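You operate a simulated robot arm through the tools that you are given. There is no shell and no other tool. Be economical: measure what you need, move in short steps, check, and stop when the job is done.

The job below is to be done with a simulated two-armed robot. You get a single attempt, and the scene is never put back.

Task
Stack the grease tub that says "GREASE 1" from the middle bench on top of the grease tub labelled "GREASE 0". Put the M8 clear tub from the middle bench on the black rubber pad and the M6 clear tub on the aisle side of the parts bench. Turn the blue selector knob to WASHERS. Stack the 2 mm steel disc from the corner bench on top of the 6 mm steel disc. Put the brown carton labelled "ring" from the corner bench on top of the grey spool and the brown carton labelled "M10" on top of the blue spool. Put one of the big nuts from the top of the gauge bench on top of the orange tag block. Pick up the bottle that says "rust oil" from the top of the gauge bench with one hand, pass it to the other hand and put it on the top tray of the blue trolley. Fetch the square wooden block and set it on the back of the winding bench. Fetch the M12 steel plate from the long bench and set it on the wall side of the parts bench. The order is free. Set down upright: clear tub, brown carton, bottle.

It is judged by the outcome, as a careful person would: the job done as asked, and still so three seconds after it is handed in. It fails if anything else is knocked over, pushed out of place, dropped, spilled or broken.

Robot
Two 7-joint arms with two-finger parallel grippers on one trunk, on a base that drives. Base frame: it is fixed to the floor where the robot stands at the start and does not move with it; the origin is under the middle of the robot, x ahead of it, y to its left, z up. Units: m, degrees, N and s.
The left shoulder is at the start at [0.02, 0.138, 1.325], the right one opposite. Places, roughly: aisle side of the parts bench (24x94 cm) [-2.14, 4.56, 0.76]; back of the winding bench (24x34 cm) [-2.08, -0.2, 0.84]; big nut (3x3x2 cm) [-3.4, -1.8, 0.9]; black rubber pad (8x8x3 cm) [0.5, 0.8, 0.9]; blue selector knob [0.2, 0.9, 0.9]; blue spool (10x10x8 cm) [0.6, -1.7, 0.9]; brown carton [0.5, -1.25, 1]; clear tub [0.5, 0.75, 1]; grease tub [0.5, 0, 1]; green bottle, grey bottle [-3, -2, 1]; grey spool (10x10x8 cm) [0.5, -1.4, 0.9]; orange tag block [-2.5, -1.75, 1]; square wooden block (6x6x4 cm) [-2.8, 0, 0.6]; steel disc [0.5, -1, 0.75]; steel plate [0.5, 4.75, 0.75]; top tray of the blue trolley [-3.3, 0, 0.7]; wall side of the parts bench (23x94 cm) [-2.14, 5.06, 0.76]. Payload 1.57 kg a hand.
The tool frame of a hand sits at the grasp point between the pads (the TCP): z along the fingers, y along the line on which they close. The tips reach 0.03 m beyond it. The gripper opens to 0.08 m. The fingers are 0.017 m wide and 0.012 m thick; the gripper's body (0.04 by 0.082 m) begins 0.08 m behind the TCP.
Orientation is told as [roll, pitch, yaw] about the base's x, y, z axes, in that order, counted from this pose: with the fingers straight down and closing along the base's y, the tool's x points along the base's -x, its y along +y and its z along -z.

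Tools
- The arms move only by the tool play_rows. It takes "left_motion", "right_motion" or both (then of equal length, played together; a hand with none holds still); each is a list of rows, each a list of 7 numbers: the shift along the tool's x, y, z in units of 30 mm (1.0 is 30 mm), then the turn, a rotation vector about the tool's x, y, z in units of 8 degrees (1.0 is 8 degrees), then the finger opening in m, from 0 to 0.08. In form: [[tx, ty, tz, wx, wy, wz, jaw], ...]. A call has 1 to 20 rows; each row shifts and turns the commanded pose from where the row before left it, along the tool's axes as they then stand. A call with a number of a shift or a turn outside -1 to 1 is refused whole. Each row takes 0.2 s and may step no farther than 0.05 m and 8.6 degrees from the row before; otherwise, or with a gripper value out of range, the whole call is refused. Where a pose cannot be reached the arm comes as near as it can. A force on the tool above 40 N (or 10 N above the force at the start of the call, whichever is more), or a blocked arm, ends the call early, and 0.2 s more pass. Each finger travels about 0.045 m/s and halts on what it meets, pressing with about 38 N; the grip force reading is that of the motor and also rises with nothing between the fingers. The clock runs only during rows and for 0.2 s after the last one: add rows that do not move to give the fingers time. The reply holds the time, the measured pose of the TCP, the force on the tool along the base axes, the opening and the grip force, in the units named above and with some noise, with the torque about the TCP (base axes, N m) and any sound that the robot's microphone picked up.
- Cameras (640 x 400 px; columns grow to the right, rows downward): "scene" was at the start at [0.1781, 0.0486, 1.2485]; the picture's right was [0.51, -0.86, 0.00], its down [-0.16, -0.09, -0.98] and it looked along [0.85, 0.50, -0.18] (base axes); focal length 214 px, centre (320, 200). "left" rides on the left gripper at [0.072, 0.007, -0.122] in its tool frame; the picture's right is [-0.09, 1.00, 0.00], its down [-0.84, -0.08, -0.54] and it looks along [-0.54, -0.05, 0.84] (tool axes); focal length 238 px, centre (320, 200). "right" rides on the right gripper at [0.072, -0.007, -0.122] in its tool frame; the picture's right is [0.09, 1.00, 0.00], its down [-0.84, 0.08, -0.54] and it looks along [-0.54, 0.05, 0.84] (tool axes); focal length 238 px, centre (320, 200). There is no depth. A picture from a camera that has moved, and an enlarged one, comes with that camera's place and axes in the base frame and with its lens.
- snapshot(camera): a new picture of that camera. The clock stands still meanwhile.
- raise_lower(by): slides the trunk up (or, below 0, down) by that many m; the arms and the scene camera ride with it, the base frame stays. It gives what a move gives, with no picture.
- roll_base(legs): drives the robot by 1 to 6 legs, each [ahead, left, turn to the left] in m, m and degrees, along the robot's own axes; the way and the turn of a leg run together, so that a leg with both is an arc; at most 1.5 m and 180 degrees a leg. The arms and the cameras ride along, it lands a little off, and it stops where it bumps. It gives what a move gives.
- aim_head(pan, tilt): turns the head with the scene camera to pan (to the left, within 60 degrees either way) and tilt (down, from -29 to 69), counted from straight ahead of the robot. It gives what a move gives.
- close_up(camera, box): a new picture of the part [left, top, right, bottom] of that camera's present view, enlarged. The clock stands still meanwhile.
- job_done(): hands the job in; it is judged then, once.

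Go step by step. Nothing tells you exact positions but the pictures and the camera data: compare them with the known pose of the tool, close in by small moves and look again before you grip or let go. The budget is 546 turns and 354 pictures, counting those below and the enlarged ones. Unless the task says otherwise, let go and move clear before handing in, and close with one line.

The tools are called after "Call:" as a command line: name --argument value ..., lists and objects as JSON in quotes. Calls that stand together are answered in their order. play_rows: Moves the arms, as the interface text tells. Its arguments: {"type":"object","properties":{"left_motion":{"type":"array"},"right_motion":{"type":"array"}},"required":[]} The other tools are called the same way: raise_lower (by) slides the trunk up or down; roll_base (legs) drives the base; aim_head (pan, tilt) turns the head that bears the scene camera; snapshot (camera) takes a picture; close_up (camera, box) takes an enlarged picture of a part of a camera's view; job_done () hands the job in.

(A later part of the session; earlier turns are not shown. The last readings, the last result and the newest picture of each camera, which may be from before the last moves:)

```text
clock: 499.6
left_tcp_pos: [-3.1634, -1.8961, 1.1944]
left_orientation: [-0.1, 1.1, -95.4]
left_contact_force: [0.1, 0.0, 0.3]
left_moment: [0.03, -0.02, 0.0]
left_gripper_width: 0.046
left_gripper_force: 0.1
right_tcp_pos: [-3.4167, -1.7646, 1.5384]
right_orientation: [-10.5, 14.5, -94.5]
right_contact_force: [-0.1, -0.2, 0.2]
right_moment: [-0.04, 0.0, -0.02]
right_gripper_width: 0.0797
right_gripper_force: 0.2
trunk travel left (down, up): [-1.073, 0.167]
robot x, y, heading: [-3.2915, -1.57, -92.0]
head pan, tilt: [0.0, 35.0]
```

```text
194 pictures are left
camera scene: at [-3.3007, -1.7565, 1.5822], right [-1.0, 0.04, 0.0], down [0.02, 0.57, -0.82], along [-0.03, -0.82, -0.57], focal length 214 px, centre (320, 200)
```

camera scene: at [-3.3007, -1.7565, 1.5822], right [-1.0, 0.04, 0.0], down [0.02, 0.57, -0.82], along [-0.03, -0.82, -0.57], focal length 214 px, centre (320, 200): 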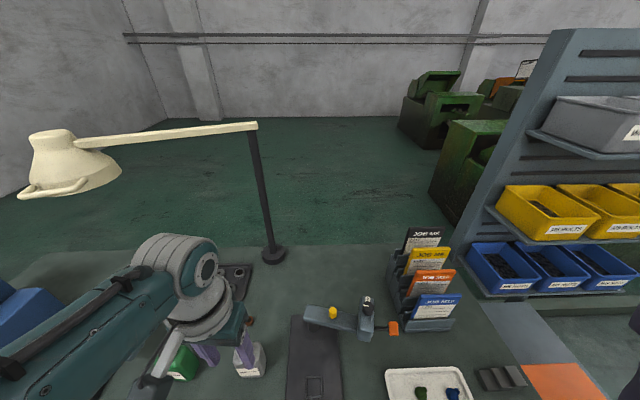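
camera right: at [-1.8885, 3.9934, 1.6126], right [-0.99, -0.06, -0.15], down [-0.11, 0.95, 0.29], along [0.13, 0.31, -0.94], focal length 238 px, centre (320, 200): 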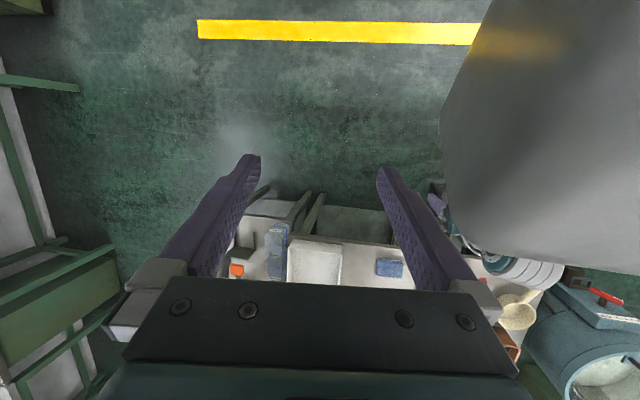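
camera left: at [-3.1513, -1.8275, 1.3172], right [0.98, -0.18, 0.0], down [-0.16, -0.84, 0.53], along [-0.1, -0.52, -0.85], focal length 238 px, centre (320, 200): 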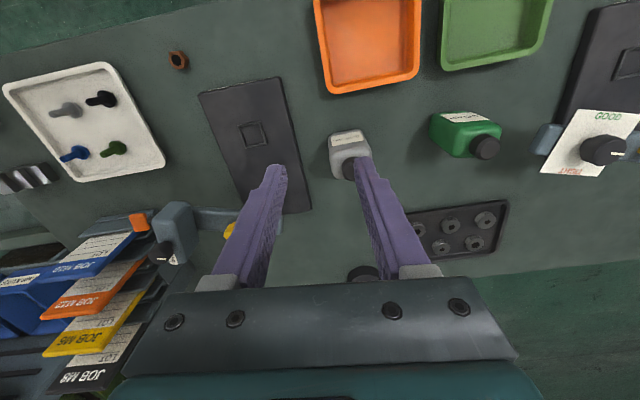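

Call:
roll_base --legs '[[0.08, 0.035, 0]]'

Call:
play_rows --left_motion '[[0, 0, 0, 0, 0, 0, 0.07], [0, 0, 0, 0, 0, 0, 0.07]]'

Call:
snapshot --camera "left"

```text
clock: 500.6
left_tcp_pos: [-3.1325, -1.9749, 1.1945]
left_orientation: [-0.1, 1.1, -95.4]
left_contact_force: [-0.3, -0.3, -0.2]
left_moment: [-0.01, -0.04, 0.0]
left_gripper_width: 0.0461
left_gripper_force: 0.0
right_tcp_pos: [-3.3855, -1.8437, 1.5377]
right_orientation: [-10.5, 14.4, -94.7]
right_contact_force: [-0.6, 0.0, 0.1]
right_moment: [-0.01, -0.01, -0.03]
right_gripper_width: 0.0802
right_gripper_force: 0.1
trunk travel left (down, up): [-1.073, 0.167]
robot x, y, heading: [-3.2622, -1.6488, -92.2]
head pan, tilt: [0.0, 35.0]
```

```text
clock: 501.2
left_tcp_pos: [-3.1327, -1.9746, 1.1957]
left_orientation: [-0.1, 1.1, -95.4]
left_contact_force: [-0.4, -0.2, -0.2]
left_moment: [0.0, 0.02, 0.03]
left_gripper_width: 0.0701
left_gripper_force: 0.1
right_tcp_pos: [-3.3859, -1.8443, 1.538]
right_orientation: [-10.6, 14.4, -94.5]
right_contact_force: [0.0, -0.1, -1.2]
right_moment: [0.01, 0.04, 0.0]
right_gripper_width: 0.08
right_gripper_force: 0.0
trunk travel left (down, up): [-1.073, 0.167]
robot x, y, heading: [-3.2577, -1.6485, -92.2]
head pan, tilt: [0.0, 35.0]
```

```text
193 pictures are left
camera left: at [-3.1198, -1.9066, 1.3172], right [0.98, -0.18, 0.0], down [-0.16, -0.84, 0.53], along [-0.1, -0.52, -0.85], focal length 238 px, centre (320, 200)
```

left: 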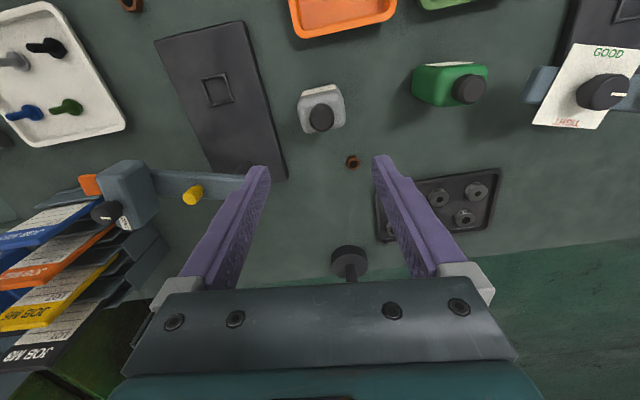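

Call:
play_rows --left_motion '[[0.05, 0.0, 0, 0, 0, -0.67, 0.08], [0, 0, 0, 0, 0, 0, 0.08]]'

Call:
raise_lower --by -0.15

Call:
snapshot --camera "left"

```text
clock: 501.8
left_tcp_pos: [-3.1323, -1.9735, 1.1958]
left_orientation: [0.0, 1.1, -90.0]
left_contact_force: [0.3, -1.3, 0.5]
left_moment: [0.01, 0.01, 0.03]
left_gripper_width: 0.08
left_gripper_force: 0.1
right_tcp_pos: [-3.3863, -1.845, 1.5381]
right_orientation: [-10.4, 14.5, -94.6]
right_contact_force: [0.4, -0.1, -0.4]
right_moment: [-0.02, 0.0, 0.01]
right_gripper_width: 0.0802
right_gripper_force: 0.1
trunk travel left (down, up): [-1.073, 0.167]
robot x, y, heading: [-3.2608, -1.6493, -92.1]
head pan, tilt: [0.0, 35.0]
```

```text
clock: 503.6
left_tcp_pos: [-3.1315, -1.9737, 1.0452]
left_orientation: [0.1, 1.1, -89.9]
left_contact_force: [0.2, 0.5, 0.3]
left_moment: [0.0, -0.01, 0.03]
left_gripper_width: 0.0802
left_gripper_force: 0.0
right_tcp_pos: [-3.3863, -1.8439, 1.3871]
right_orientation: [-10.6, 14.4, -94.6]
right_contact_force: [-0.3, 0.1, 0.0]
right_moment: [0.04, -0.01, -0.02]
right_gripper_width: 0.0801
right_gripper_force: 0.1
trunk travel left (down, up): [-0.923, 0.317]
robot x, y, heading: [-3.264, -1.6477, -92.4]
head pan, tilt: [0.0, 35.0]
```

```text
192 pictures are left
camera left: at [-3.1261, -1.9042, 1.1673], right [1.0, -0.09, 0.0], down [-0.08, -0.85, 0.53], along [-0.05, -0.52, -0.85], focal length 238 px, centre (320, 200)
```

left: 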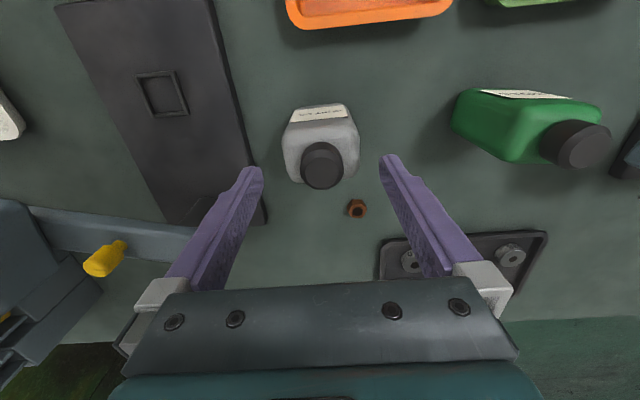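

Call:
play_rows --left_motion '[[-0.1, 0, 0, 0, 0, 0, 0.08], [0, 0, 0, 0, 0, 0, 0.08]]'

Call:
raise_lower --by -0.05

Call:
snapshot --camera "left"

```text
clock: 504.2
left_tcp_pos: [-3.1321, -1.978, 1.0433]
left_orientation: [-0.1, 1.1, -90.0]
left_contact_force: [-0.2, 0.1, 0.1]
left_moment: [0.05, -0.03, 0.0]
left_gripper_width: 0.0803
left_gripper_force: 0.0
right_tcp_pos: [-3.3866, -1.843, 1.3866]
right_orientation: [-10.5, 14.4, -94.6]
right_contact_force: [-0.4, -0.8, 0.2]
right_moment: [-0.03, -0.03, -0.03]
right_gripper_width: 0.0802
right_gripper_force: 0.0
trunk travel left (down, up): [-0.923, 0.317]
robot x, y, heading: [-3.2616, -1.6515, -92.0]
head pan, tilt: [0.0, 35.0]
```

```text
clock: 505.1
left_tcp_pos: [-3.1324, -1.9774, 0.9952]
left_orientation: [0.0, 1.2, -90.1]
left_contact_force: [-0.3, -0.2, 0.1]
left_moment: [0.0, 0.03, 0.01]
left_gripper_width: 0.08
left_gripper_force: 0.0
right_tcp_pos: [-3.3846, -1.8439, 1.3369]
right_orientation: [-10.4, 14.5, -94.5]
right_contact_force: [-0.4, -0.4, 1.2]
right_moment: [-0.01, 0.01, -0.01]
right_gripper_width: 0.08
right_gripper_force: 0.1
trunk travel left (down, up): [-0.873, 0.367]
robot x, y, heading: [-3.263, -1.6511, -91.9]
head pan, tilt: [0.0, 35.0]
```

```text
191 pictures are left
camera left: at [-3.1266, -1.9074, 1.1168], right [1.0, -0.09, 0.0], down [-0.08, -0.85, 0.53], along [-0.05, -0.52, -0.85], focal length 238 px, centre (320, 200)
```

left: 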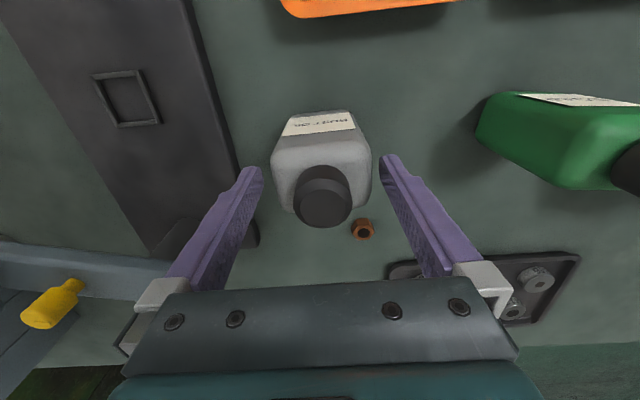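

Call:
raise_lower --by -0.032

Call:
play_rows --left_motion '[[0, 0, 0, 0, 0, 0, 0.07], [0, 0, 0, 0, 0, 0, 0.05], [0, 0, 0, 0, 0, 0, 0.04], [0, 0, 0, 0, 0, 0, 0.04], [0, 0, 0, 0, 0, 0, 0.04]]'

Call:
snapshot --camera "left"

```text
clock: 505.9
left_tcp_pos: [-3.1314, -1.978, 0.9617]
left_orientation: [0.0, 1.1, -89.9]
left_contact_force: [0.7, 0.4, -0.3]
left_moment: [-0.02, 0.0, 0.0]
left_gripper_width: 0.0799
left_gripper_force: 0.1
right_tcp_pos: [-3.3862, -1.8439, 1.3052]
right_orientation: [-10.5, 14.4, -94.6]
right_contact_force: [-0.4, -0.1, -0.1]
right_moment: [0.02, 0.01, 0.0]
right_gripper_width: 0.0801
right_gripper_force: 0.1
trunk travel left (down, up): [-0.841, 0.399]
robot x, y, heading: [-3.2604, -1.6513, -92.0]
head pan, tilt: [0.0, 35.0]
```

```text
clock: 507.1
left_tcp_pos: [-3.1327, -1.9772, 0.9635]
left_orientation: [0.0, 1.0, -89.9]
left_contact_force: [1.7, 0.0, 0.1]
left_moment: [-0.05, -0.07, 0.03]
left_gripper_width: 0.0638
left_gripper_force: 37.6
right_tcp_pos: [-3.3869, -1.8427, 1.3044]
right_orientation: [-10.5, 14.4, -94.5]
right_contact_force: [0.7, -0.6, -0.3]
right_moment: [0.02, 0.02, -0.02]
right_gripper_width: 0.0799
right_gripper_force: 0.1
trunk travel left (down, up): [-0.841, 0.399]
robot x, y, heading: [-3.2632, -1.6537, -91.9]
head pan, tilt: [0.0, 35.0]
```

```text
190 pictures are left
camera left: at [-3.1263, -1.9074, 1.0849], right [1.0, -0.09, 0.0], down [-0.08, -0.85, 0.53], along [-0.05, -0.52, -0.85], focal length 238 px, centre (320, 200)
```

left: 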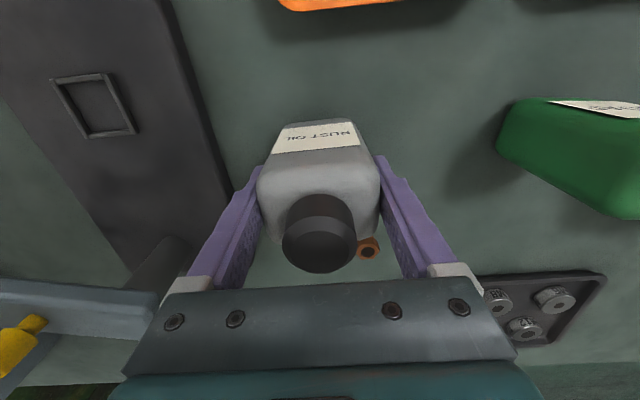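

Gripped RUST OIL. I lift and back into the corridor for the handover.

Call:
raise_lower --by 0.28

Call:
roll_base --legs '[[-0.85, 0, 0]]'

Call:
aim_head --pan 0 --tilt 55

Call:
snapshot --camera "scene"

```text
clock: 509.9
left_tcp_pos: [-3.1327, -1.9765, 1.2413]
left_orientation: [-0.1, 1.1, -90.0]
left_contact_force: [0.2, 0.3, -3.5]
left_moment: [0.02, 0.02, -0.01]
left_gripper_width: 0.0636
left_gripper_force: 37.9
right_tcp_pos: [-3.3861, -1.843, 1.5856]
right_orientation: [-10.5, 14.4, -94.6]
right_contact_force: [0.0, 0.4, -0.1]
right_moment: [0.02, -0.01, -0.01]
right_gripper_width: 0.08
right_gripper_force: 0.1
trunk travel left (down, up): [-1.121, 0.119]
robot x, y, heading: [-3.26, -1.6474, -92.3]
head pan, tilt: [0.0, 35.0]
```

```text
clock: 514.5
left_tcp_pos: [-3.0994, -1.116, 1.243]
left_orientation: [0.0, 1.1, -90.6]
left_contact_force: [-0.7, 0.6, -2.2]
left_moment: [0.01, -0.01, -0.05]
left_gripper_width: 0.0636
left_gripper_force: 38.4
right_tcp_pos: [-3.3541, -0.9817, 1.5859]
right_orientation: [-10.5, 14.4, -95.0]
right_contact_force: [0.8, 0.9, 0.0]
right_moment: [-0.01, 0.0, -0.03]
right_gripper_width: 0.0798
right_gripper_force: 0.0
trunk travel left (down, up): [-1.121, 0.119]
robot x, y, heading: [-3.2283, -0.7879, -92.7]
head pan, tilt: [0.0, 35.0]
```

```text
clock: 515.3
left_tcp_pos: [-3.0994, -1.115, 1.242]
left_orientation: [0.0, 1.2, -90.4]
left_contact_force: [0.1, -0.5, -2.5]
left_moment: [0.04, 0.0, 0.02]
left_gripper_width: 0.0635
left_gripper_force: 38.5
right_tcp_pos: [-3.3542, -0.9808, 1.586]
right_orientation: [-10.5, 14.3, -95.0]
right_contact_force: [0.0, -0.9, 0.8]
right_moment: [0.03, 0.01, -0.03]
right_gripper_width: 0.0799
right_gripper_force: 0.0
trunk travel left (down, up): [-1.121, 0.119]
robot x, y, heading: [-3.2237, -0.7874, -92.3]
head pan, tilt: [0.0, 55.0]
```

```text
189 pictures are left
camera scene: at [-3.2357, -0.9579, 1.602], right [-1.0, 0.04, 0.0], down [0.04, 0.82, -0.57], along [-0.03, -0.57, -0.82], focal length 214 px, centre (320, 200)
```

scene: 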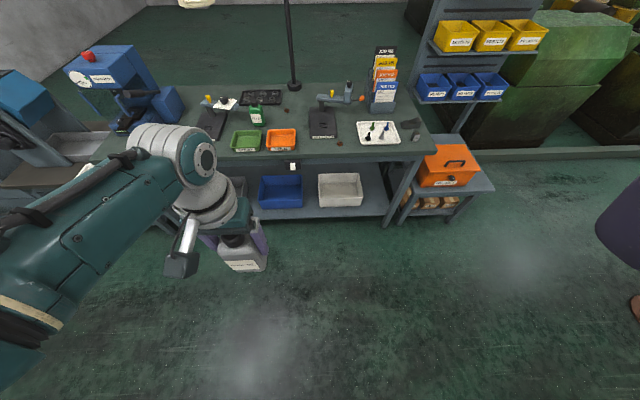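

I bring the bottle up a bit with the left arm and prepare the right hand: level, then turn it to point left.

Call:
play_rows --left_motion '[[0, 0, -0.8, 0, 0, 0, 0.04], [0, 0, -0.8, 0, 0, 0, 0.04], [0, 0, -0.8, 0, 0, 0, 0.04], [0, 0, -0.8, 0, 0, 0, 0.04], [0, 0, -0.4, 0, 0, 0, 0.04], [0, 0, 0, 0, 0, 0, 0.04]]' --right_motion '[[0, -0.3, 0.8, -0.33, -0.45, 0, 0.08], [0, -0.3, 0.8, -0.33, -0.45, 0, 0.08], [0, -0.3, 0.8, -0.33, -0.45, 0, 0.08], [0, -0.2, 0.8, -0.33, -0.45, 0, 0.08], [0, 0, 0.8, 0, 0, 0, 0.08], [0, 0, 0.5, 0, 0, 0, 0.08]]'

```text
clock: 516.7
left_tcp_pos: [-3.1012, -1.1186, 1.349]
left_orientation: [0.0, 1.1, -90.5]
left_contact_force: [0.0, 0.3, -3.2]
left_moment: [0.0, 0.01, 0.03]
left_gripper_width: 0.064
left_gripper_force: 38.4
right_tcp_pos: [-3.3907, -0.9833, 1.4529]
right_orientation: [0.2, -0.1, -93.7]
right_contact_force: [-0.8, -1.0, -0.3]
right_moment: [0.0, -0.02, 0.01]
right_gripper_width: 0.08
right_gripper_force: 0.1
right hand out of reach, approached as far as the arm can: row 3, 4
trunk travel left (down, up): [-1.121, 0.119]
robot x, y, heading: [-3.2341, -0.7895, -92.6]
head pan, tilt: [0.0, 55.0]
```

Call:
play_rows --right_motion '[[0, 0, 0.3, 0, 0, -1, 0.08], [0, 0, 0.3, 0, 0, -1, 0.08], [0, 0, 0.3, 0, 0, -1, 0.08], [0, 0, 0, 0, 0, -1, 0.08], [0, 0, 0, 0, 0, -1, 0.08], [0, 0, 0, 0, 0, -1, 0.08], [0, 0, 0, 0, 0, -1, 0.08], [0, 0, 0, 0, 0, -1, 0.08], [0, 0, 0, 0, 0, -1, 0.08], [0, 0, 0, 0, 0, -1, 0.08], [0, 0, 0, 0, 0, -1, 0.08]]'

```text
clock: 519.1
left_tcp_pos: [-3.1027, -1.1182, 1.3491]
left_orientation: [0.0, 1.1, -90.4]
left_contact_force: [0.3, -0.1, -2.4]
left_moment: [0.0, -0.03, -0.02]
left_gripper_width: 0.0635
left_gripper_force: 37.6
right_tcp_pos: [-3.3913, -0.9832, 1.4249]
right_orientation: [0.2, -0.3, -5.6]
right_contact_force: [1.7, 0.2, -0.5]
right_moment: [-0.01, 0.02, -0.01]
right_gripper_width: 0.08
right_gripper_force: 0.0
trunk travel left (down, up): [-1.121, 0.119]
robot x, y, heading: [-3.225, -0.7874, -93.0]
head pan, tilt: [0.0, 55.0]
```

Call:
play_rows --right_motion '[[-0.3, 0, 0, 0, -0.95, 0, 0.08], [-0.3, 0, 0, 0, -0.95, 0, 0.08], [-0.3, 0, 0, 0, -0.95, 0, 0.08], [-0.3, 0, 0, 0, -0.95, 0, 0.08], [0, 0, 0.3, 0, -0.95, 0, 0.08], [0, 0, 0.3, 0, -0.95, 0, 0.08], [0, 0, 0.3, 0, -0.95, 0, 0.08], [0, 0, 0, 0, -0.95, 0, 0.08]]'

Call:
snapshot --camera "right"

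```text
clock: 520.9
left_tcp_pos: [-3.1018, -1.1189, 1.3486]
left_orientation: [-0.1, 1.1, -90.5]
left_contact_force: [0.2, 0.8, -2.4]
left_moment: [-0.02, 0.01, -0.01]
left_gripper_width: 0.0641
left_gripper_force: 37.7
right_tcp_pos: [-3.3205, -0.9819, 1.4049]
right_orientation: [0.2, -61.1, -5.9]
right_contact_force: [-0.1, -0.9, 0.3]
right_moment: [0.0, 0.01, -0.01]
right_gripper_width: 0.0797
right_gripper_force: 0.0
right hand out of reach, approached as far as the arm can: row 3, 4, 5
trunk travel left (down, up): [-1.121, 0.119]
robot x, y, heading: [-3.2265, -0.7852, -92.6]
head pan, tilt: [0.0, 55.0]
```

```text
188 pictures are left
camera right: at [-3.4604, -0.9741, 1.4008], right [0.05, 1.0, -0.08], down [-0.06, 0.08, 0.99], along [1.0, -0.05, 0.07], focal length 238 px, centre (320, 200)
```

right: 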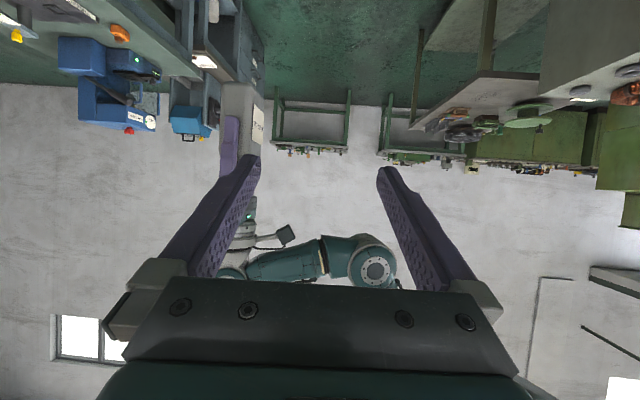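

Call:
play_rows --right_motion '[[0.487, -0.757, 0.358, -0.107, 0, -0.059, 0.08], [0.487, -0.757, 0.358, -0.107, 0, -0.059, 0.08], [0.487, -0.757, 0.358, -0.107, 0, -0.059, 0.08], [0.487, -0.757, 0.358, -0.107, 0, -0.059, 0.08], [0.487, -0.757, 0.358, -0.107, 0, -0.059, 0.08], [0.487, -0.757, 0.358, -0.107, 0, -0.059, 0.08], [0, 0, 0, 0, 0, 0, 0.08]]'

Call:
snapshot --camera "right"

Call:
snapshot --camera "scene"

```text
clock: 522.5
left_tcp_pos: [-3.1006, -1.1189, 1.3489]
left_orientation: [0.0, 1.1, -90.5]
left_contact_force: [0.0, -0.4, -3.0]
left_moment: [0.01, 0.02, -0.01]
left_gripper_width: 0.0636
left_gripper_force: 38.2
right_tcp_pos: [-3.3085, -1.1086, 1.3092]
right_orientation: [0.5, -61.1, -0.3]
right_contact_force: [0.1, -0.2, 0.0]
right_moment: [0.03, 0.03, -0.01]
right_gripper_width: 0.0801
right_gripper_force: 0.0
right hand out of reach, approached as far as the arm can: row 6
trunk travel left (down, up): [-1.121, 0.119]
robot x, y, heading: [-3.2258, -0.7845, -92.4]
head pan, tilt: [0.0, 55.0]
```

```text
187 pictures are left
camera right: at [-3.4488, -1.1152, 1.3054], right [-0.05, 1.0, -0.08], down [-0.07, 0.07, 0.99], along [1.0, 0.05, 0.07], focal length 238 px, centre (320, 200)
```

right: 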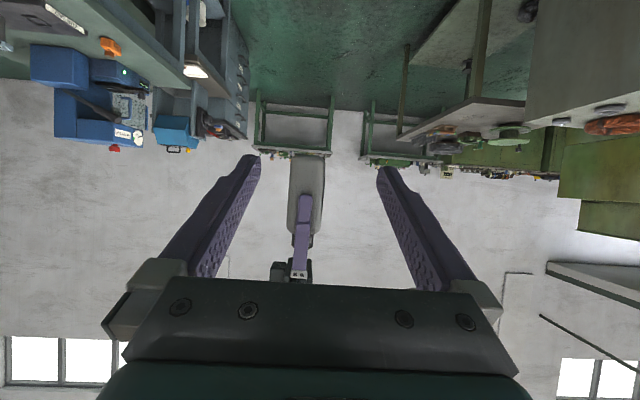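

```text
186 pictures are left
camera scene: at [-3.2357, -0.9578, 1.6019], right [-1.0, 0.04, 0.0], down [0.04, 0.82, -0.57], along [-0.03, -0.57, -0.82], focal length 214 px, centre (320, 200)
```

scene: 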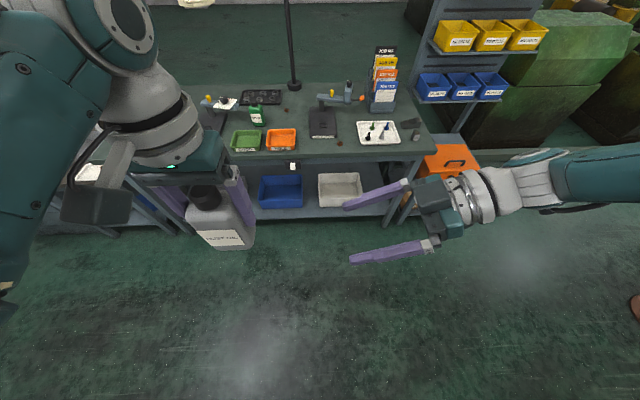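

The right hand points at the bottle's lower body, fingers straddling it. I move in (first part).

Call:
play_rows --right_motion '[[-0.443, -0.08, 0.8, 0, 0, 0, 0.08], [-0.443, -0.08, 0.8, 0, 0, 0, 0.08], [-0.443, -0.08, 0.8, 0, 0, 0, 0.08], [-0.443, -0.08, 0.8, 0, 0, 0, 0.08], [0, 0, 0, 0, 0, 0, 0.08]]'

Call:
snapshot --camera "right"

Call:
snapshot --camera "scene"

```text
clock: 523.7
left_tcp_pos: [-3.1017, -1.1181, 1.3509]
left_orientation: [-0.1, 1.0, -90.4]
left_contact_force: [-0.6, -0.4, -3.4]
left_moment: [-0.03, 0.01, -0.02]
left_gripper_width: 0.0635
left_gripper_force: 38.2
right_tcp_pos: [-3.1985, -1.1173, 1.3124]
right_orientation: [0.3, -61.0, -0.1]
right_contact_force: [-0.2, 0.4, -0.6]
right_moment: [0.02, -0.02, -0.02]
right_gripper_width: 0.0803
right_gripper_force: 0.0
trunk travel left (down, up): [-1.121, 0.119]
robot x, y, heading: [-3.2281, -0.7891, -92.5]
head pan, tilt: [0.0, 55.0]
```

```text
185 pictures are left
camera right: at [-3.3402, -1.1248, 1.3089], right [-0.05, 1.0, -0.08], down [-0.07, 0.07, 0.99], along [1.0, 0.05, 0.07], focal length 238 px, centre (320, 200)
```

right: 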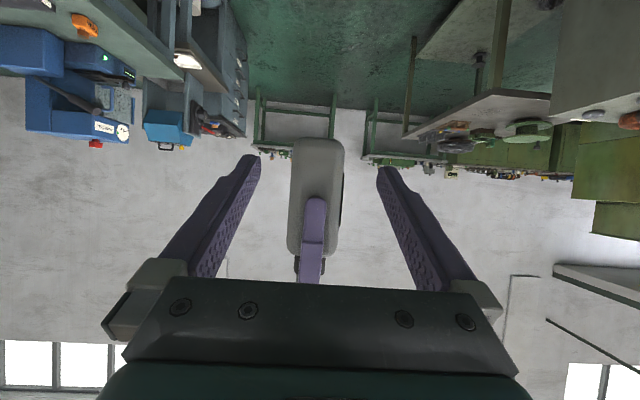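

```text
184 pictures are left
camera scene: at [-3.2357, -0.9578, 1.6019], right [-1.0, 0.04, 0.0], down [0.04, 0.82, -0.57], along [-0.03, -0.57, -0.82], focal length 214 px, centre (320, 200)
```

scene: 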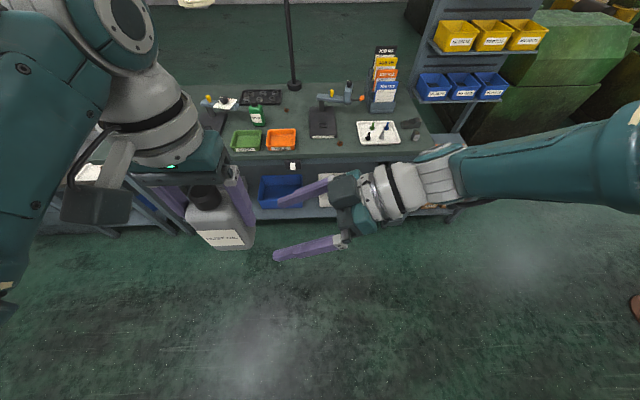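

Call:
play_rows --right_motion '[[-0.443, 0, 0.8, 0, 0, 0, 0.08], [-0.443, 0, 0.8, 0, 0, 0, 0.08], [-0.4, 0, 0.73, 0, 0, 0, 0.08], [0, 0, 0, 0, 0, 0, 0.08]]'

Call:
snapshot --camera "right"

Call:
snapshot --camera "scene"

```text
clock: 524.7
left_tcp_pos: [-3.1014, -1.1189, 1.35]
left_orientation: [0.0, 1.1, -90.4]
left_contact_force: [-0.1, 0.0, -1.9]
left_moment: [0.03, -0.06, 0.01]
left_gripper_width: 0.0639
left_gripper_force: 38.2
right_tcp_pos: [-3.1274, -1.111, 1.3249]
right_orientation: [0.4, -61.0, -0.1]
right_contact_force: [-0.3, 0.1, -1.0]
right_moment: [0.0, 0.04, 0.01]
right_gripper_width: 0.0799
right_gripper_force: 0.0
right hand out of reach, approached as far as the arm can: row 1, 2, 3
trunk travel left (down, up): [-1.121, 0.119]
robot x, y, heading: [-3.2239, -0.7859, -92.6]
head pan, tilt: [0.0, 55.0]
```

```text
183 pictures are left
camera right: at [-3.2683, -1.1181, 1.3203], right [-0.05, 1.0, -0.08], down [-0.07, 0.07, 0.99], along [1.0, 0.05, 0.07], focal length 238 px, centre (320, 200)
```

right: 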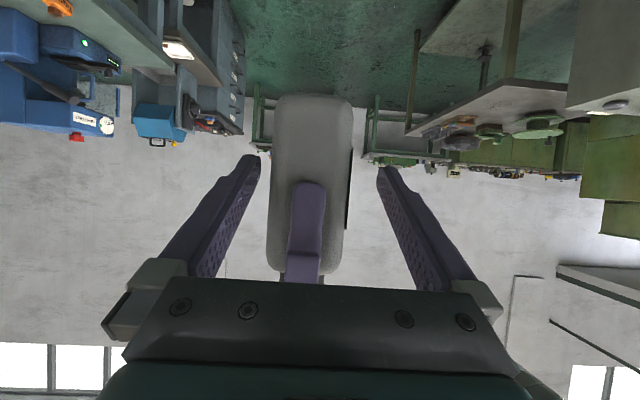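

```text
182 pictures are left
camera scene: at [-3.2357, -0.9578, 1.6019], right [-1.0, 0.04, 0.0], down [0.04, 0.82, -0.57], along [-0.03, -0.57, -0.82], focal length 214 px, centre (320, 200)
```

scene: 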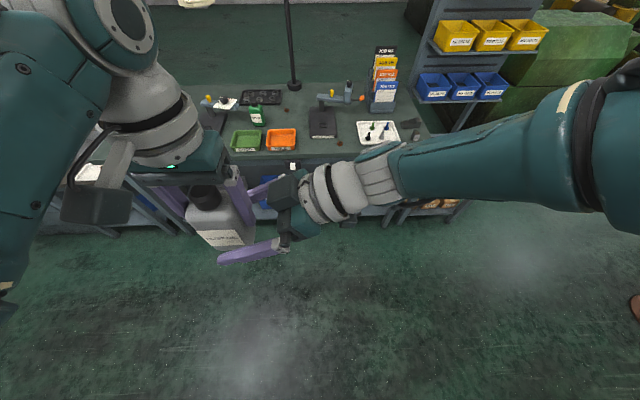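

The right arm is at its reach limit; I bring the bottle slightly toward the robot and right hand to meet it.

Call:
play_rows --left_motion '[[0.35, -0.25, 0, 0, 0, 0, 0.04], [0.35, -0.25, 0, 0, 0, 0, 0.04], [0, 0, 0, 0, 0, 0, 0.04]]' --right_motion '[[0.17, 0.2, 0.1, 0, 0, 0, 0.08], [0.17, 0.2, 0.1, 0, 0, 0, 0.08], [0, 0, 0, 0, 0, 0, 0.08]]'

Call:
snapshot --camera "right"

```text
clock: 525.5
left_tcp_pos: [-3.1158, -1.0963, 1.3499]
left_orientation: [0.0, 1.1, -90.5]
left_contact_force: [-0.1, 0.0, -2.9]
left_moment: [-0.04, 0.0, -0.02]
left_gripper_width: 0.0639
left_gripper_force: 37.8
right_tcp_pos: [-3.1276, -1.1001, 1.3139]
right_orientation: [0.4, -61.1, -0.2]
right_contact_force: [0.2, 0.1, 0.3]
right_moment: [0.01, -0.01, 0.02]
right_gripper_width: 0.0801
right_gripper_force: 0.1
trunk travel left (down, up): [-1.121, 0.119]
robot x, y, heading: [-3.2251, -0.7891, -92.6]
head pan, tilt: [0.0, 55.0]
```

```text
181 pictures are left
camera right: at [-3.2681, -1.1059, 1.3096], right [-0.05, 1.0, -0.08], down [-0.07, 0.07, 0.99], along [1.0, 0.05, 0.07], focal length 238 px, centre (320, 200)
```

right: 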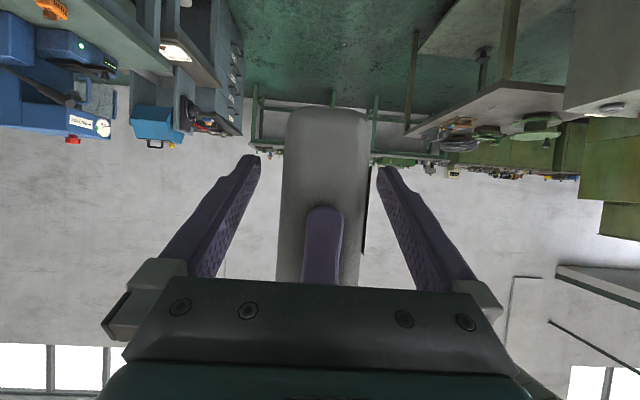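

Fingers straddle the bottle well. I close the right gripper.

Call:
play_rows --right_motion '[[0, 0.07, 0, 0, 0, 0, 0.07], [0, 0, 0, 0, 0, 0, 0.05], [0, 0, 0, 0, 0, 0, 0.03], [0, 0, 0, 0, 0, 0, 0.03], [0, 0, 0, 0, 0, 0, 0.03], [0, 0, 0, 0, 0, 0, 0.03]]'

Call:
snapshot --camera "right"

```text
clock: 526.9
left_tcp_pos: [-3.1152, -1.0961, 1.3496]
left_orientation: [-0.1, 1.2, -90.4]
left_contact_force: [-3.2, 2.1, -1.0]
left_moment: [0.59, 0.18, 0.68]
left_gripper_width: 0.0637
left_gripper_force: 37.9
right_tcp_pos: [-3.1267, -1.0966, 1.315]
right_orientation: [0.2, -61.0, -0.2]
right_contact_force: [1.9, -2.2, -0.6]
right_moment: [-0.54, -0.09, -0.66]
right_gripper_width: 0.048
right_gripper_force: 37.6
trunk travel left (down, up): [-1.121, 0.119]
robot x, y, heading: [-3.2229, -0.7865, -92.5]
head pan, tilt: [0.0, 55.0]
```

```text
180 pictures are left
camera right: at [-3.2679, -1.1038, 1.3096], right [-0.05, 1.0, -0.08], down [-0.07, 0.08, 0.99], along [1.0, 0.05, 0.07], focal length 238 px, centre (320, 200)
```

right: 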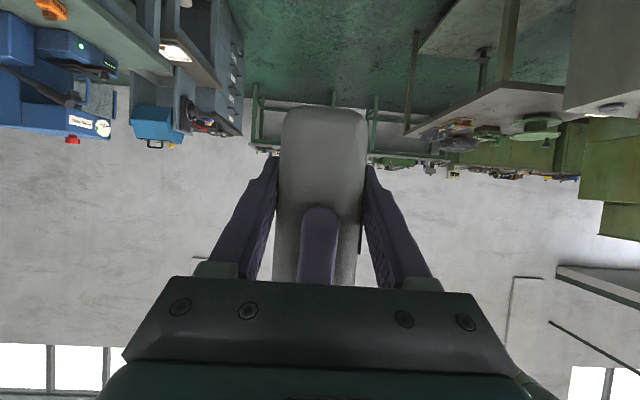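

Both hold it. The left hand opens and withdraws upward.

Call:
play_rows --left_motion '[[0, 0, 0, 0, 0, 0, 0.066], [0, 0, 0, 0, 0, 0, 0.075], [0, 0, 0, 0, 0, 0, 0.08], [0, 0, 0, 0, 0, 0, 0.08], [0, 0, -0.5, 0, 0, 0, 0.08], [0, 0, -0.8, 0, 0, 0, 0.08], [0, 0, -0.8, 0, 0, 0, 0.08], [0, 0, -0.6, 0, 0, 0, 0.08]]'

Call:
snapshot --camera "scene"

```text
clock: 528.9
left_tcp_pos: [-3.0791, -1.1129, 1.3974]
left_orientation: [4.9, 1.1, -89.6]
left_contact_force: [-17.1, 8.2, 5.6]
left_moment: [0.18, 0.91, -0.46]
left_gripper_width: 0.08
left_gripper_force: 0.0
left hand out of reach, approached as far as the arm can: row 7, 8
right_tcp_pos: [-3.1271, -1.0977, 1.314]
right_orientation: [0.2, -61.0, -0.1]
right_contact_force: [17.7, -9.5, -5.9]
right_moment: [0.67, 1.08, 0.32]
right_gripper_width: 0.0479
right_gripper_force: 38.2
trunk travel left (down, up): [-1.121, 0.119]
robot x, y, heading: [-3.2266, -0.792, -92.6]
head pan, tilt: [0.0, 55.0]
stopped in row 8 (left hand): the arm was blocked; the commanded pose is now the measured one
```

```text
179 pictures are left
camera scene: at [-3.2357, -0.9578, 1.6019], right [-1.0, 0.04, 0.0], down [0.04, 0.82, -0.57], along [-0.03, -0.57, -0.82], focal length 214 px, centre (320, 200)
```

scene: 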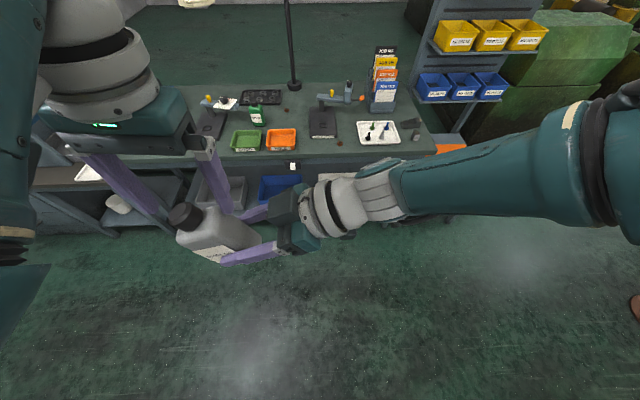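

The arm swung and the finger tilted the bottle in the right grip. I bring the left hand back over it, pushing the top back toward upright, and look.

Call:
play_rows --left_motion '[[0.2, -0.3, 0, 0, -0.3, 0, 0.08], [0.2, -0.3, 0.1, 0, -0.3, 0, 0.08], [0.15, -0.3, 0.2, 0, 0, 0, 0.08], [0, -0.3, 0.2, 0, 0, 0, 0.08], [0, 0, 0, 0, 0, 0, 0.08]]'

Call:
snapshot --camera "scene"

Call:
snapshot --camera "left"

```text
clock: 530.3
left_tcp_pos: [-3.0788, -1.1073, 1.3796]
left_orientation: [10.0, -5.1, -89.4]
left_contact_force: [-21.8, 10.4, 10.6]
left_moment: [0.68, 1.34, -0.3]
left_gripper_width: 0.0802
left_gripper_force: 0.8
right_tcp_pos: [-3.1254, -1.0968, 1.3135]
right_orientation: [0.4, -61.1, -0.1]
right_contact_force: [23.5, -10.6, -10.2]
right_moment: [0.32, 0.89, -0.13]
right_gripper_width: 0.0467
right_gripper_force: 36.9
trunk travel left (down, up): [-1.121, 0.119]
robot x, y, heading: [-3.2273, -0.7832, -92.7]
head pan, tilt: [0.0, 55.0]
stopped in row 5 (left hand): the arm was blocked; the commanded pose is now the measured one
```

```text
178 pictures are left
camera scene: at [-3.2357, -0.9578, 1.6019], right [-1.0, 0.04, 0.0], down [0.04, 0.82, -0.57], along [-0.03, -0.57, -0.82], focal length 214 px, centre (320, 200)
```

scene: 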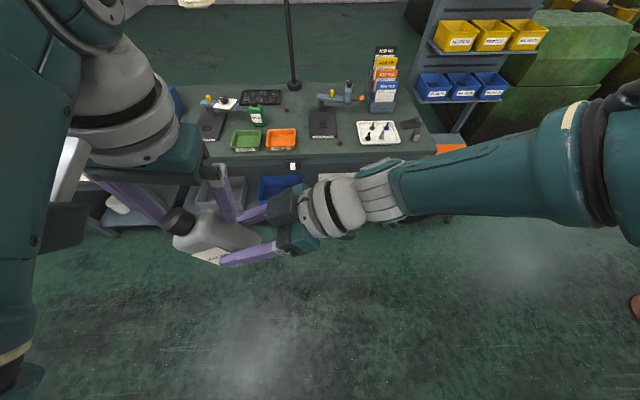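

```text
177 pictures are left
camera left: at [-3.0957, -1.0253, 1.4932], right [0.98, -0.07, 0.18], down [-0.16, -0.79, 0.59], along [0.1, -0.61, -0.78], focal length 238 px, centre (320, 200)
```

left: 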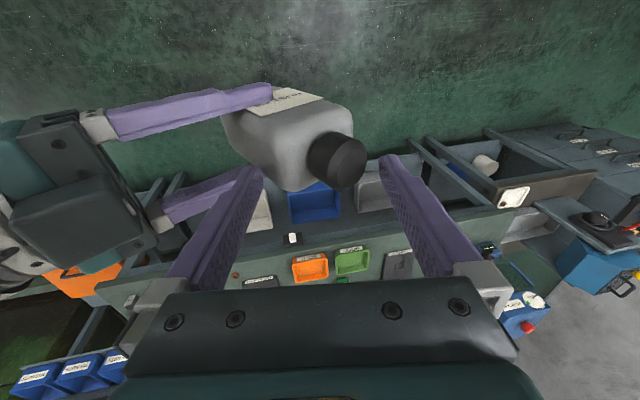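

The bottle leans more and the left arm is at an awkward limit. I slide the right hand (with bottle) down along the bottle's axis to free it from the left fingers.

Call:
play_rows --right_motion '[[0.4, 0, -0.1, 0, 0, 0, 0.03], [0.6, 0, -0.15, 0, 0, 0, 0.03], [0.7, 0, -0.15, 0, 0, 0, 0.03], [0, 0, 0, 0, 0, 0, 0.03]]'

Call:
snapshot --camera "left"

Call:
snapshot --camera "scene"

```text
clock: 531.3
left_tcp_pos: [-3.0773, -1.1075, 1.3798]
left_orientation: [10.2, -5.4, -89.2]
left_contact_force: [-11.3, -0.4, 4.4]
left_moment: [0.01, 0.6, 0.08]
left_gripper_width: 0.0802
left_gripper_force: 0.1
right_tcp_pos: [-3.1549, -1.0896, 1.296]
right_orientation: [0.3, -60.9, 0.0]
right_contact_force: [12.1, 1.2, -4.7]
right_moment: [0.0, 0.85, 0.23]
right_gripper_width: 0.0478
right_gripper_force: 37.8
right hand out of reach, approached as far as the arm can: row 1, 2, 3
trunk travel left (down, up): [-1.121, 0.119]
robot x, y, heading: [-3.2267, -0.7846, -92.4]
head pan, tilt: [0.0, 55.0]
```

```text
176 pictures are left
camera left: at [-3.0945, -1.0252, 1.4926], right [0.98, -0.06, 0.18], down [-0.16, -0.79, 0.59], along [0.11, -0.61, -0.78], focal length 238 px, centre (320, 200)
```

left: 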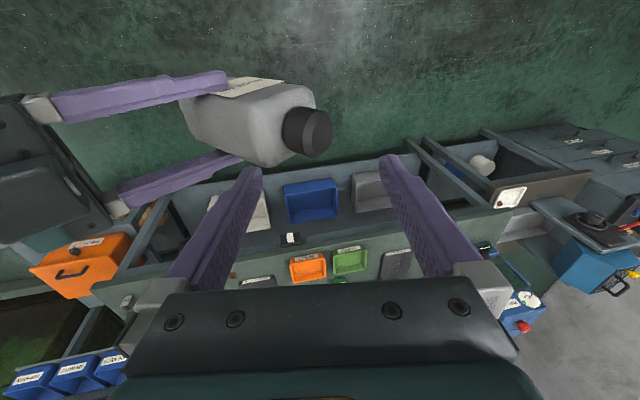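

```text
175 pictures are left
camera scene: at [-3.2357, -0.9578, 1.6019], right [-1.0, 0.04, 0.0], down [0.04, 0.82, -0.57], along [-0.03, -0.57, -0.82], focal length 214 px, centre (320, 200)
```

scene: 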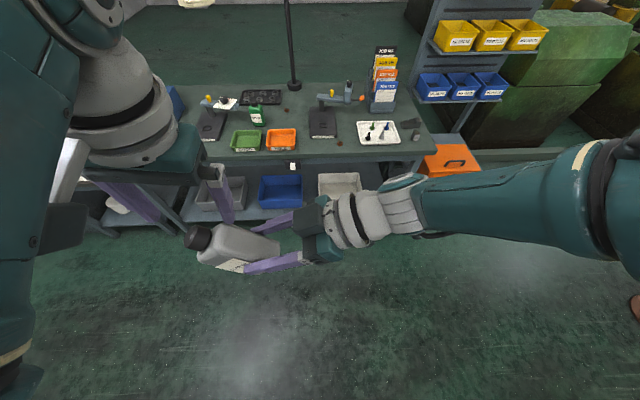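

Call:
play_rows --right_motion '[[0.48, 0, -0.75, 0, 0, 0, 0.03], [0.48, 0, -0.85, 0, 0, 0, 0.03], [0.48, 0, -0.85, 0, 0, 0, 0.03], [0.48, 0, -0.85, 0, 0, 0, 0.03], [0, 0, 0, 0, 0, 0, 0.03]]'

Call:
snapshot --camera "scene"

```text
clock: 532.5
left_tcp_pos: [-3.077, -1.1069, 1.3793]
left_orientation: [10.5, -5.1, -89.2]
left_contact_force: [-0.3, 0.3, 0.2]
left_moment: [0.01, -0.03, 0.02]
left_gripper_width: 0.0801
left_gripper_force: 0.0
right_tcp_pos: [-3.2669, -1.0918, 1.2964]
right_orientation: [0.3, -61.0, -0.1]
right_contact_force: [0.9, -0.4, -0.8]
right_moment: [0.0, 0.13, 0.01]
right_gripper_width: 0.0477
right_gripper_force: 38.0
trunk travel left (down, up): [-1.121, 0.119]
robot x, y, heading: [-3.2276, -0.7863, -92.5]
head pan, tilt: [0.0, 55.0]
```

```text
174 pictures are left
camera scene: at [-3.2357, -0.9578, 1.6019], right [-1.0, 0.04, 0.0], down [0.04, 0.82, -0.57], along [-0.03, -0.57, -0.82], focal length 214 px, centre (320, 200)
```

scene: 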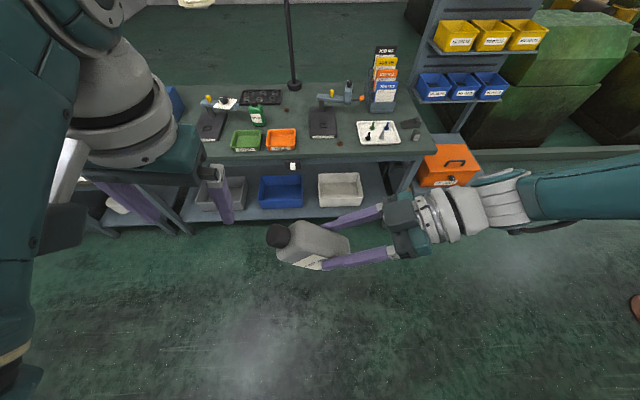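

The bottle is free in the right hand but leaning ~65°. I'll lower the left hand, straighten it, close it as a post, and push the bottle back upright against it.

Call:
play_rows --left_motion '[[0, 0.3, 0.6, 0, 0, 0, 0.08], [0, 0, 0.7, 0.2, -0.4, 0, 0.06], [0, 0, 0.7, 0.2, -0.4, 0, 0.04], [0, 0, 0, 0.2, -0.4, 0, 0.02], [0, 0, 0, 0, 0, 0, 0.0], [0, 0, 0, 0, 0, 0, 0.0]]'

Call:
snapshot --camera "left"

Call:
snapshot --camera "right"

```text
clock: 533.9
left_tcp_pos: [-3.0654, -1.1112, 1.323]
left_orientation: [4.9, -14.5, -90.6]
left_contact_force: [-0.1, 0.2, -0.2]
left_moment: [-0.02, -0.01, 0.0]
left_gripper_width: 0.0001
left_gripper_force: 11.2
right_tcp_pos: [-3.2674, -1.0907, 1.2964]
right_orientation: [0.3, -61.1, 0.1]
right_contact_force: [0.8, 0.4, 0.4]
right_moment: [0.0, 0.11, 0.0]
right_gripper_width: 0.0476
right_gripper_force: 37.9
trunk travel left (down, up): [-1.121, 0.119]
robot x, y, heading: [-3.2268, -0.7884, -92.5]
head pan, tilt: [0.0, 55.0]
```

```text
173 pictures are left
camera left: at [-3.0694, -1.0117, 1.4215], right [0.99, -0.08, 0.11], down [-0.13, -0.67, 0.73], along [0.02, -0.73, -0.68], focal length 238 px, centre (320, 200)
```

left: 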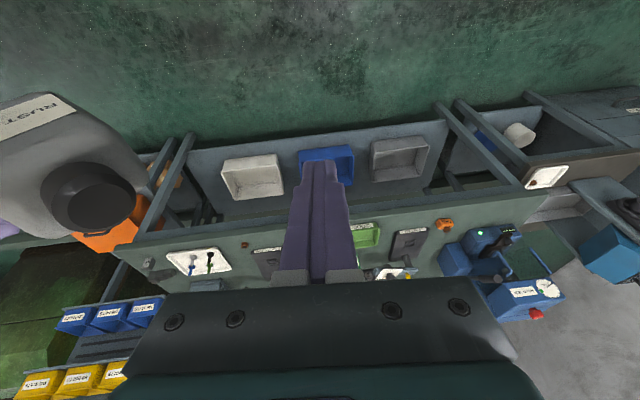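

```text
172 pictures are left
camera right: at [-3.4085, -1.098, 1.2925], right [-0.05, 1.0, -0.08], down [-0.07, 0.07, 0.99], along [1.0, 0.05, 0.07], focal length 238 px, centre (320, 200)
```

right: 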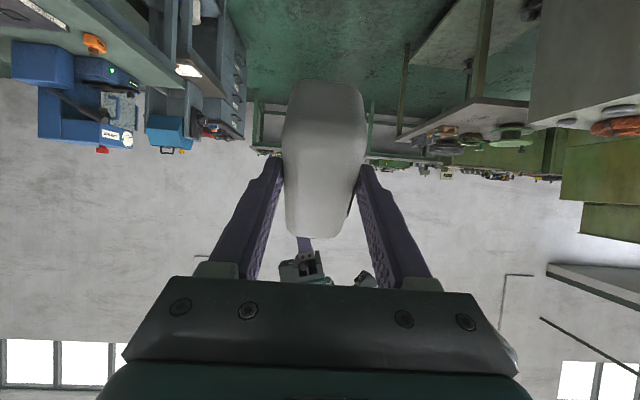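

Call:
play_rows --left_motion '[[0, 0, 0, 0.3, 0.9, 0, 0.0], [0, 0, 0, 0.3, 0.9, 0, 0.0], [0, 0, 0, 0, 0, 0, 0.0]]'

Call:
snapshot --camera "scene"

Call:
close_up --camera "scene" --box '[150, 150, 450, 300]'

```text
clock: 534.7
left_tcp_pos: [-3.0645, -1.1121, 1.3229]
left_orientation: [-0.1, -0.1, -89.9]
left_contact_force: [0.4, 0.2, -0.5]
left_moment: [-0.01, -0.01, 0.0]
left_gripper_width: 0.0002
left_gripper_force: 20.7
right_tcp_pos: [-3.268, -1.091, 1.2966]
right_orientation: [0.3, -61.0, 0.0]
right_contact_force: [0.2, 0.1, -0.2]
right_moment: [0.01, 0.1, -0.01]
right_gripper_width: 0.0475
right_gripper_force: 38.5
trunk travel left (down, up): [-1.121, 0.119]
robot x, y, heading: [-3.2287, -0.7847, -92.7]
head pan, tilt: [0.0, 55.0]
```

```text
171 pictures are left
camera scene: at [-3.2357, -0.9578, 1.6019], right [-1.0, 0.04, 0.0], down [0.04, 0.82, -0.57], along [-0.03, -0.57, -0.82], focal length 214 px, centre (320, 200)
```

scene: 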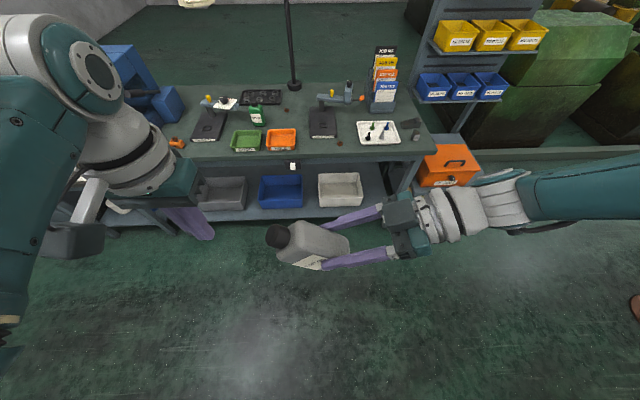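

```text
2.13 times, centred on (300, 225) of scene
camera zoom: at [-3.2357, -0.9578, 1.6019], right [-1.0, 0.04, 0.0], down [0.04, 0.82, -0.57], along [-0.03, -0.57, -0.82], focal length 458 px, centre (363, 147)
```

zoom: 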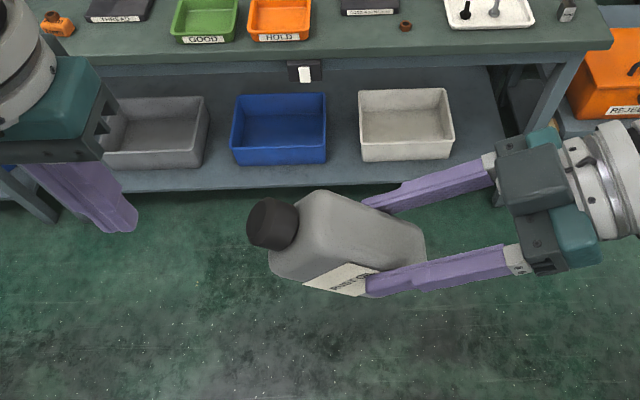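

I align the closed left hand as a post in the bottle's plane, then push the leaning bottle against it step by step.

Call:
play_rows --left_motion '[[0.29, -0.5, 0, 0, 0, 0, 0.0], [0.29, -0.6, 0, 0, 0, 0, 0.0], [0, 0, 0, 0, 0, 0, 0.0]]'

Call:
play_rows --right_motion '[[-0.37, 0, 0.67, 0, 0, 0, 0.03], [-0.37, 0, 0.67, 0, 0, 0, 0.03], [-0.3, 0, 0.55, 0, 0, 0, 0.03], [0, 0, 0, 0, 0, 0, 0.03]]'

Call:
close_up --camera "scene" --box '[150, 150, 450, 300]'

```text
clock: 535.5
left_tcp_pos: [-3.0978, -1.0956, 1.3228]
left_orientation: [0.1, -0.2, -89.9]
left_contact_force: [-1.2, 0.2, 0.5]
left_moment: [-0.03, 0.01, -0.01]
left_gripper_width: 0.0
left_gripper_force: 21.4
right_tcp_pos: [-3.2677, -1.0913, 1.2949]
right_orientation: [0.2, -60.9, 0.0]
right_contact_force: [-0.1, 0.7, 0.1]
right_moment: [0.04, 0.13, -0.01]
right_gripper_width: 0.0475
right_gripper_force: 37.9
trunk travel left (down, up): [-1.121, 0.119]
robot x, y, heading: [-3.2249, -0.7867, -92.4]
head pan, tilt: [0.0, 55.0]
```

```text
clock: 536.5
left_tcp_pos: [-3.0945, -1.0962, 1.3228]
left_orientation: [0.5, -0.3, -89.7]
left_contact_force: [24.6, -2.4, -1.7]
left_moment: [0.02, 0.01, -0.1]
left_gripper_width: 0.0
left_gripper_force: 21.3
right_tcp_pos: [-3.2071, -1.092, 1.2946]
right_orientation: [0.1, -60.7, 0.1]
right_contact_force: [-24.3, 2.9, -0.2]
right_moment: [-0.06, -0.71, 0.35]
right_gripper_width: 0.0479
right_gripper_force: 37.9
trunk travel left (down, up): [-1.121, 0.119]
robot x, y, heading: [-3.223, -0.7897, -92.6]
head pan, tilt: [0.0, 55.0]
```

```text
2.13 times, centred on (300, 225) of scene
camera zoom: at [-3.2357, -0.9578, 1.6019], right [-1.0, 0.04, 0.0], down [0.04, 0.82, -0.57], along [-0.03, -0.57, -0.82], focal length 458 px, centre (363, 147)
```

zoom: 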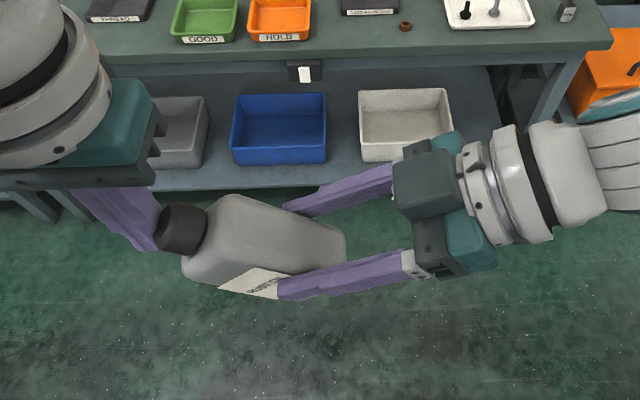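

Call:
play_rows --right_motion '[[-0.16, 0, 0.29, 0, 0, 0, 0.03], [-0.16, 0, 0.29, 0, 0, 0, 0.03], [0, 0, 0, 0, 0, 0, 0.03]]'

Call:
close_up --camera "scene" --box '[150, 150, 450, 300]'

```text
clock: 537.3
left_tcp_pos: [-3.0937, -1.0978, 1.323]
left_orientation: [0.8, -0.4, -89.8]
left_contact_force: [33.5, -3.0, 11.9]
left_moment: [0.07, 0.08, -0.15]
left_gripper_width: 0.0001
left_gripper_force: 21.6
right_tcp_pos: [-3.1894, -1.0911, 1.2928]
right_orientation: [0.1, -60.2, -0.1]
right_contact_force: [-33.5, 3.5, -12.4]
right_moment: [-0.09, 0.13, 0.3]
right_gripper_width: 0.0478
right_gripper_force: 38.0
trunk travel left (down, up): [-1.121, 0.119]
robot x, y, heading: [-3.2265, -0.7863, -92.5]
head pan, tilt: [0.0, 55.0]
```

```text
2.13 times, centred on (300, 225) of scene
camera zoom: at [-3.2357, -0.9578, 1.6019], right [-1.0, 0.04, 0.0], down [0.04, 0.82, -0.57], along [-0.03, -0.57, -0.82], focal length 458 px, centre (363, 147)
```

zoom: 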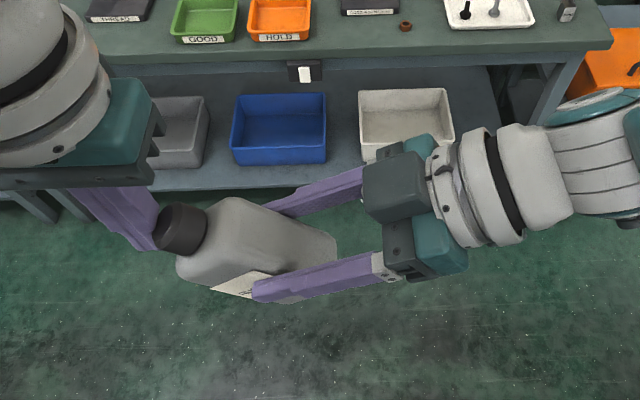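

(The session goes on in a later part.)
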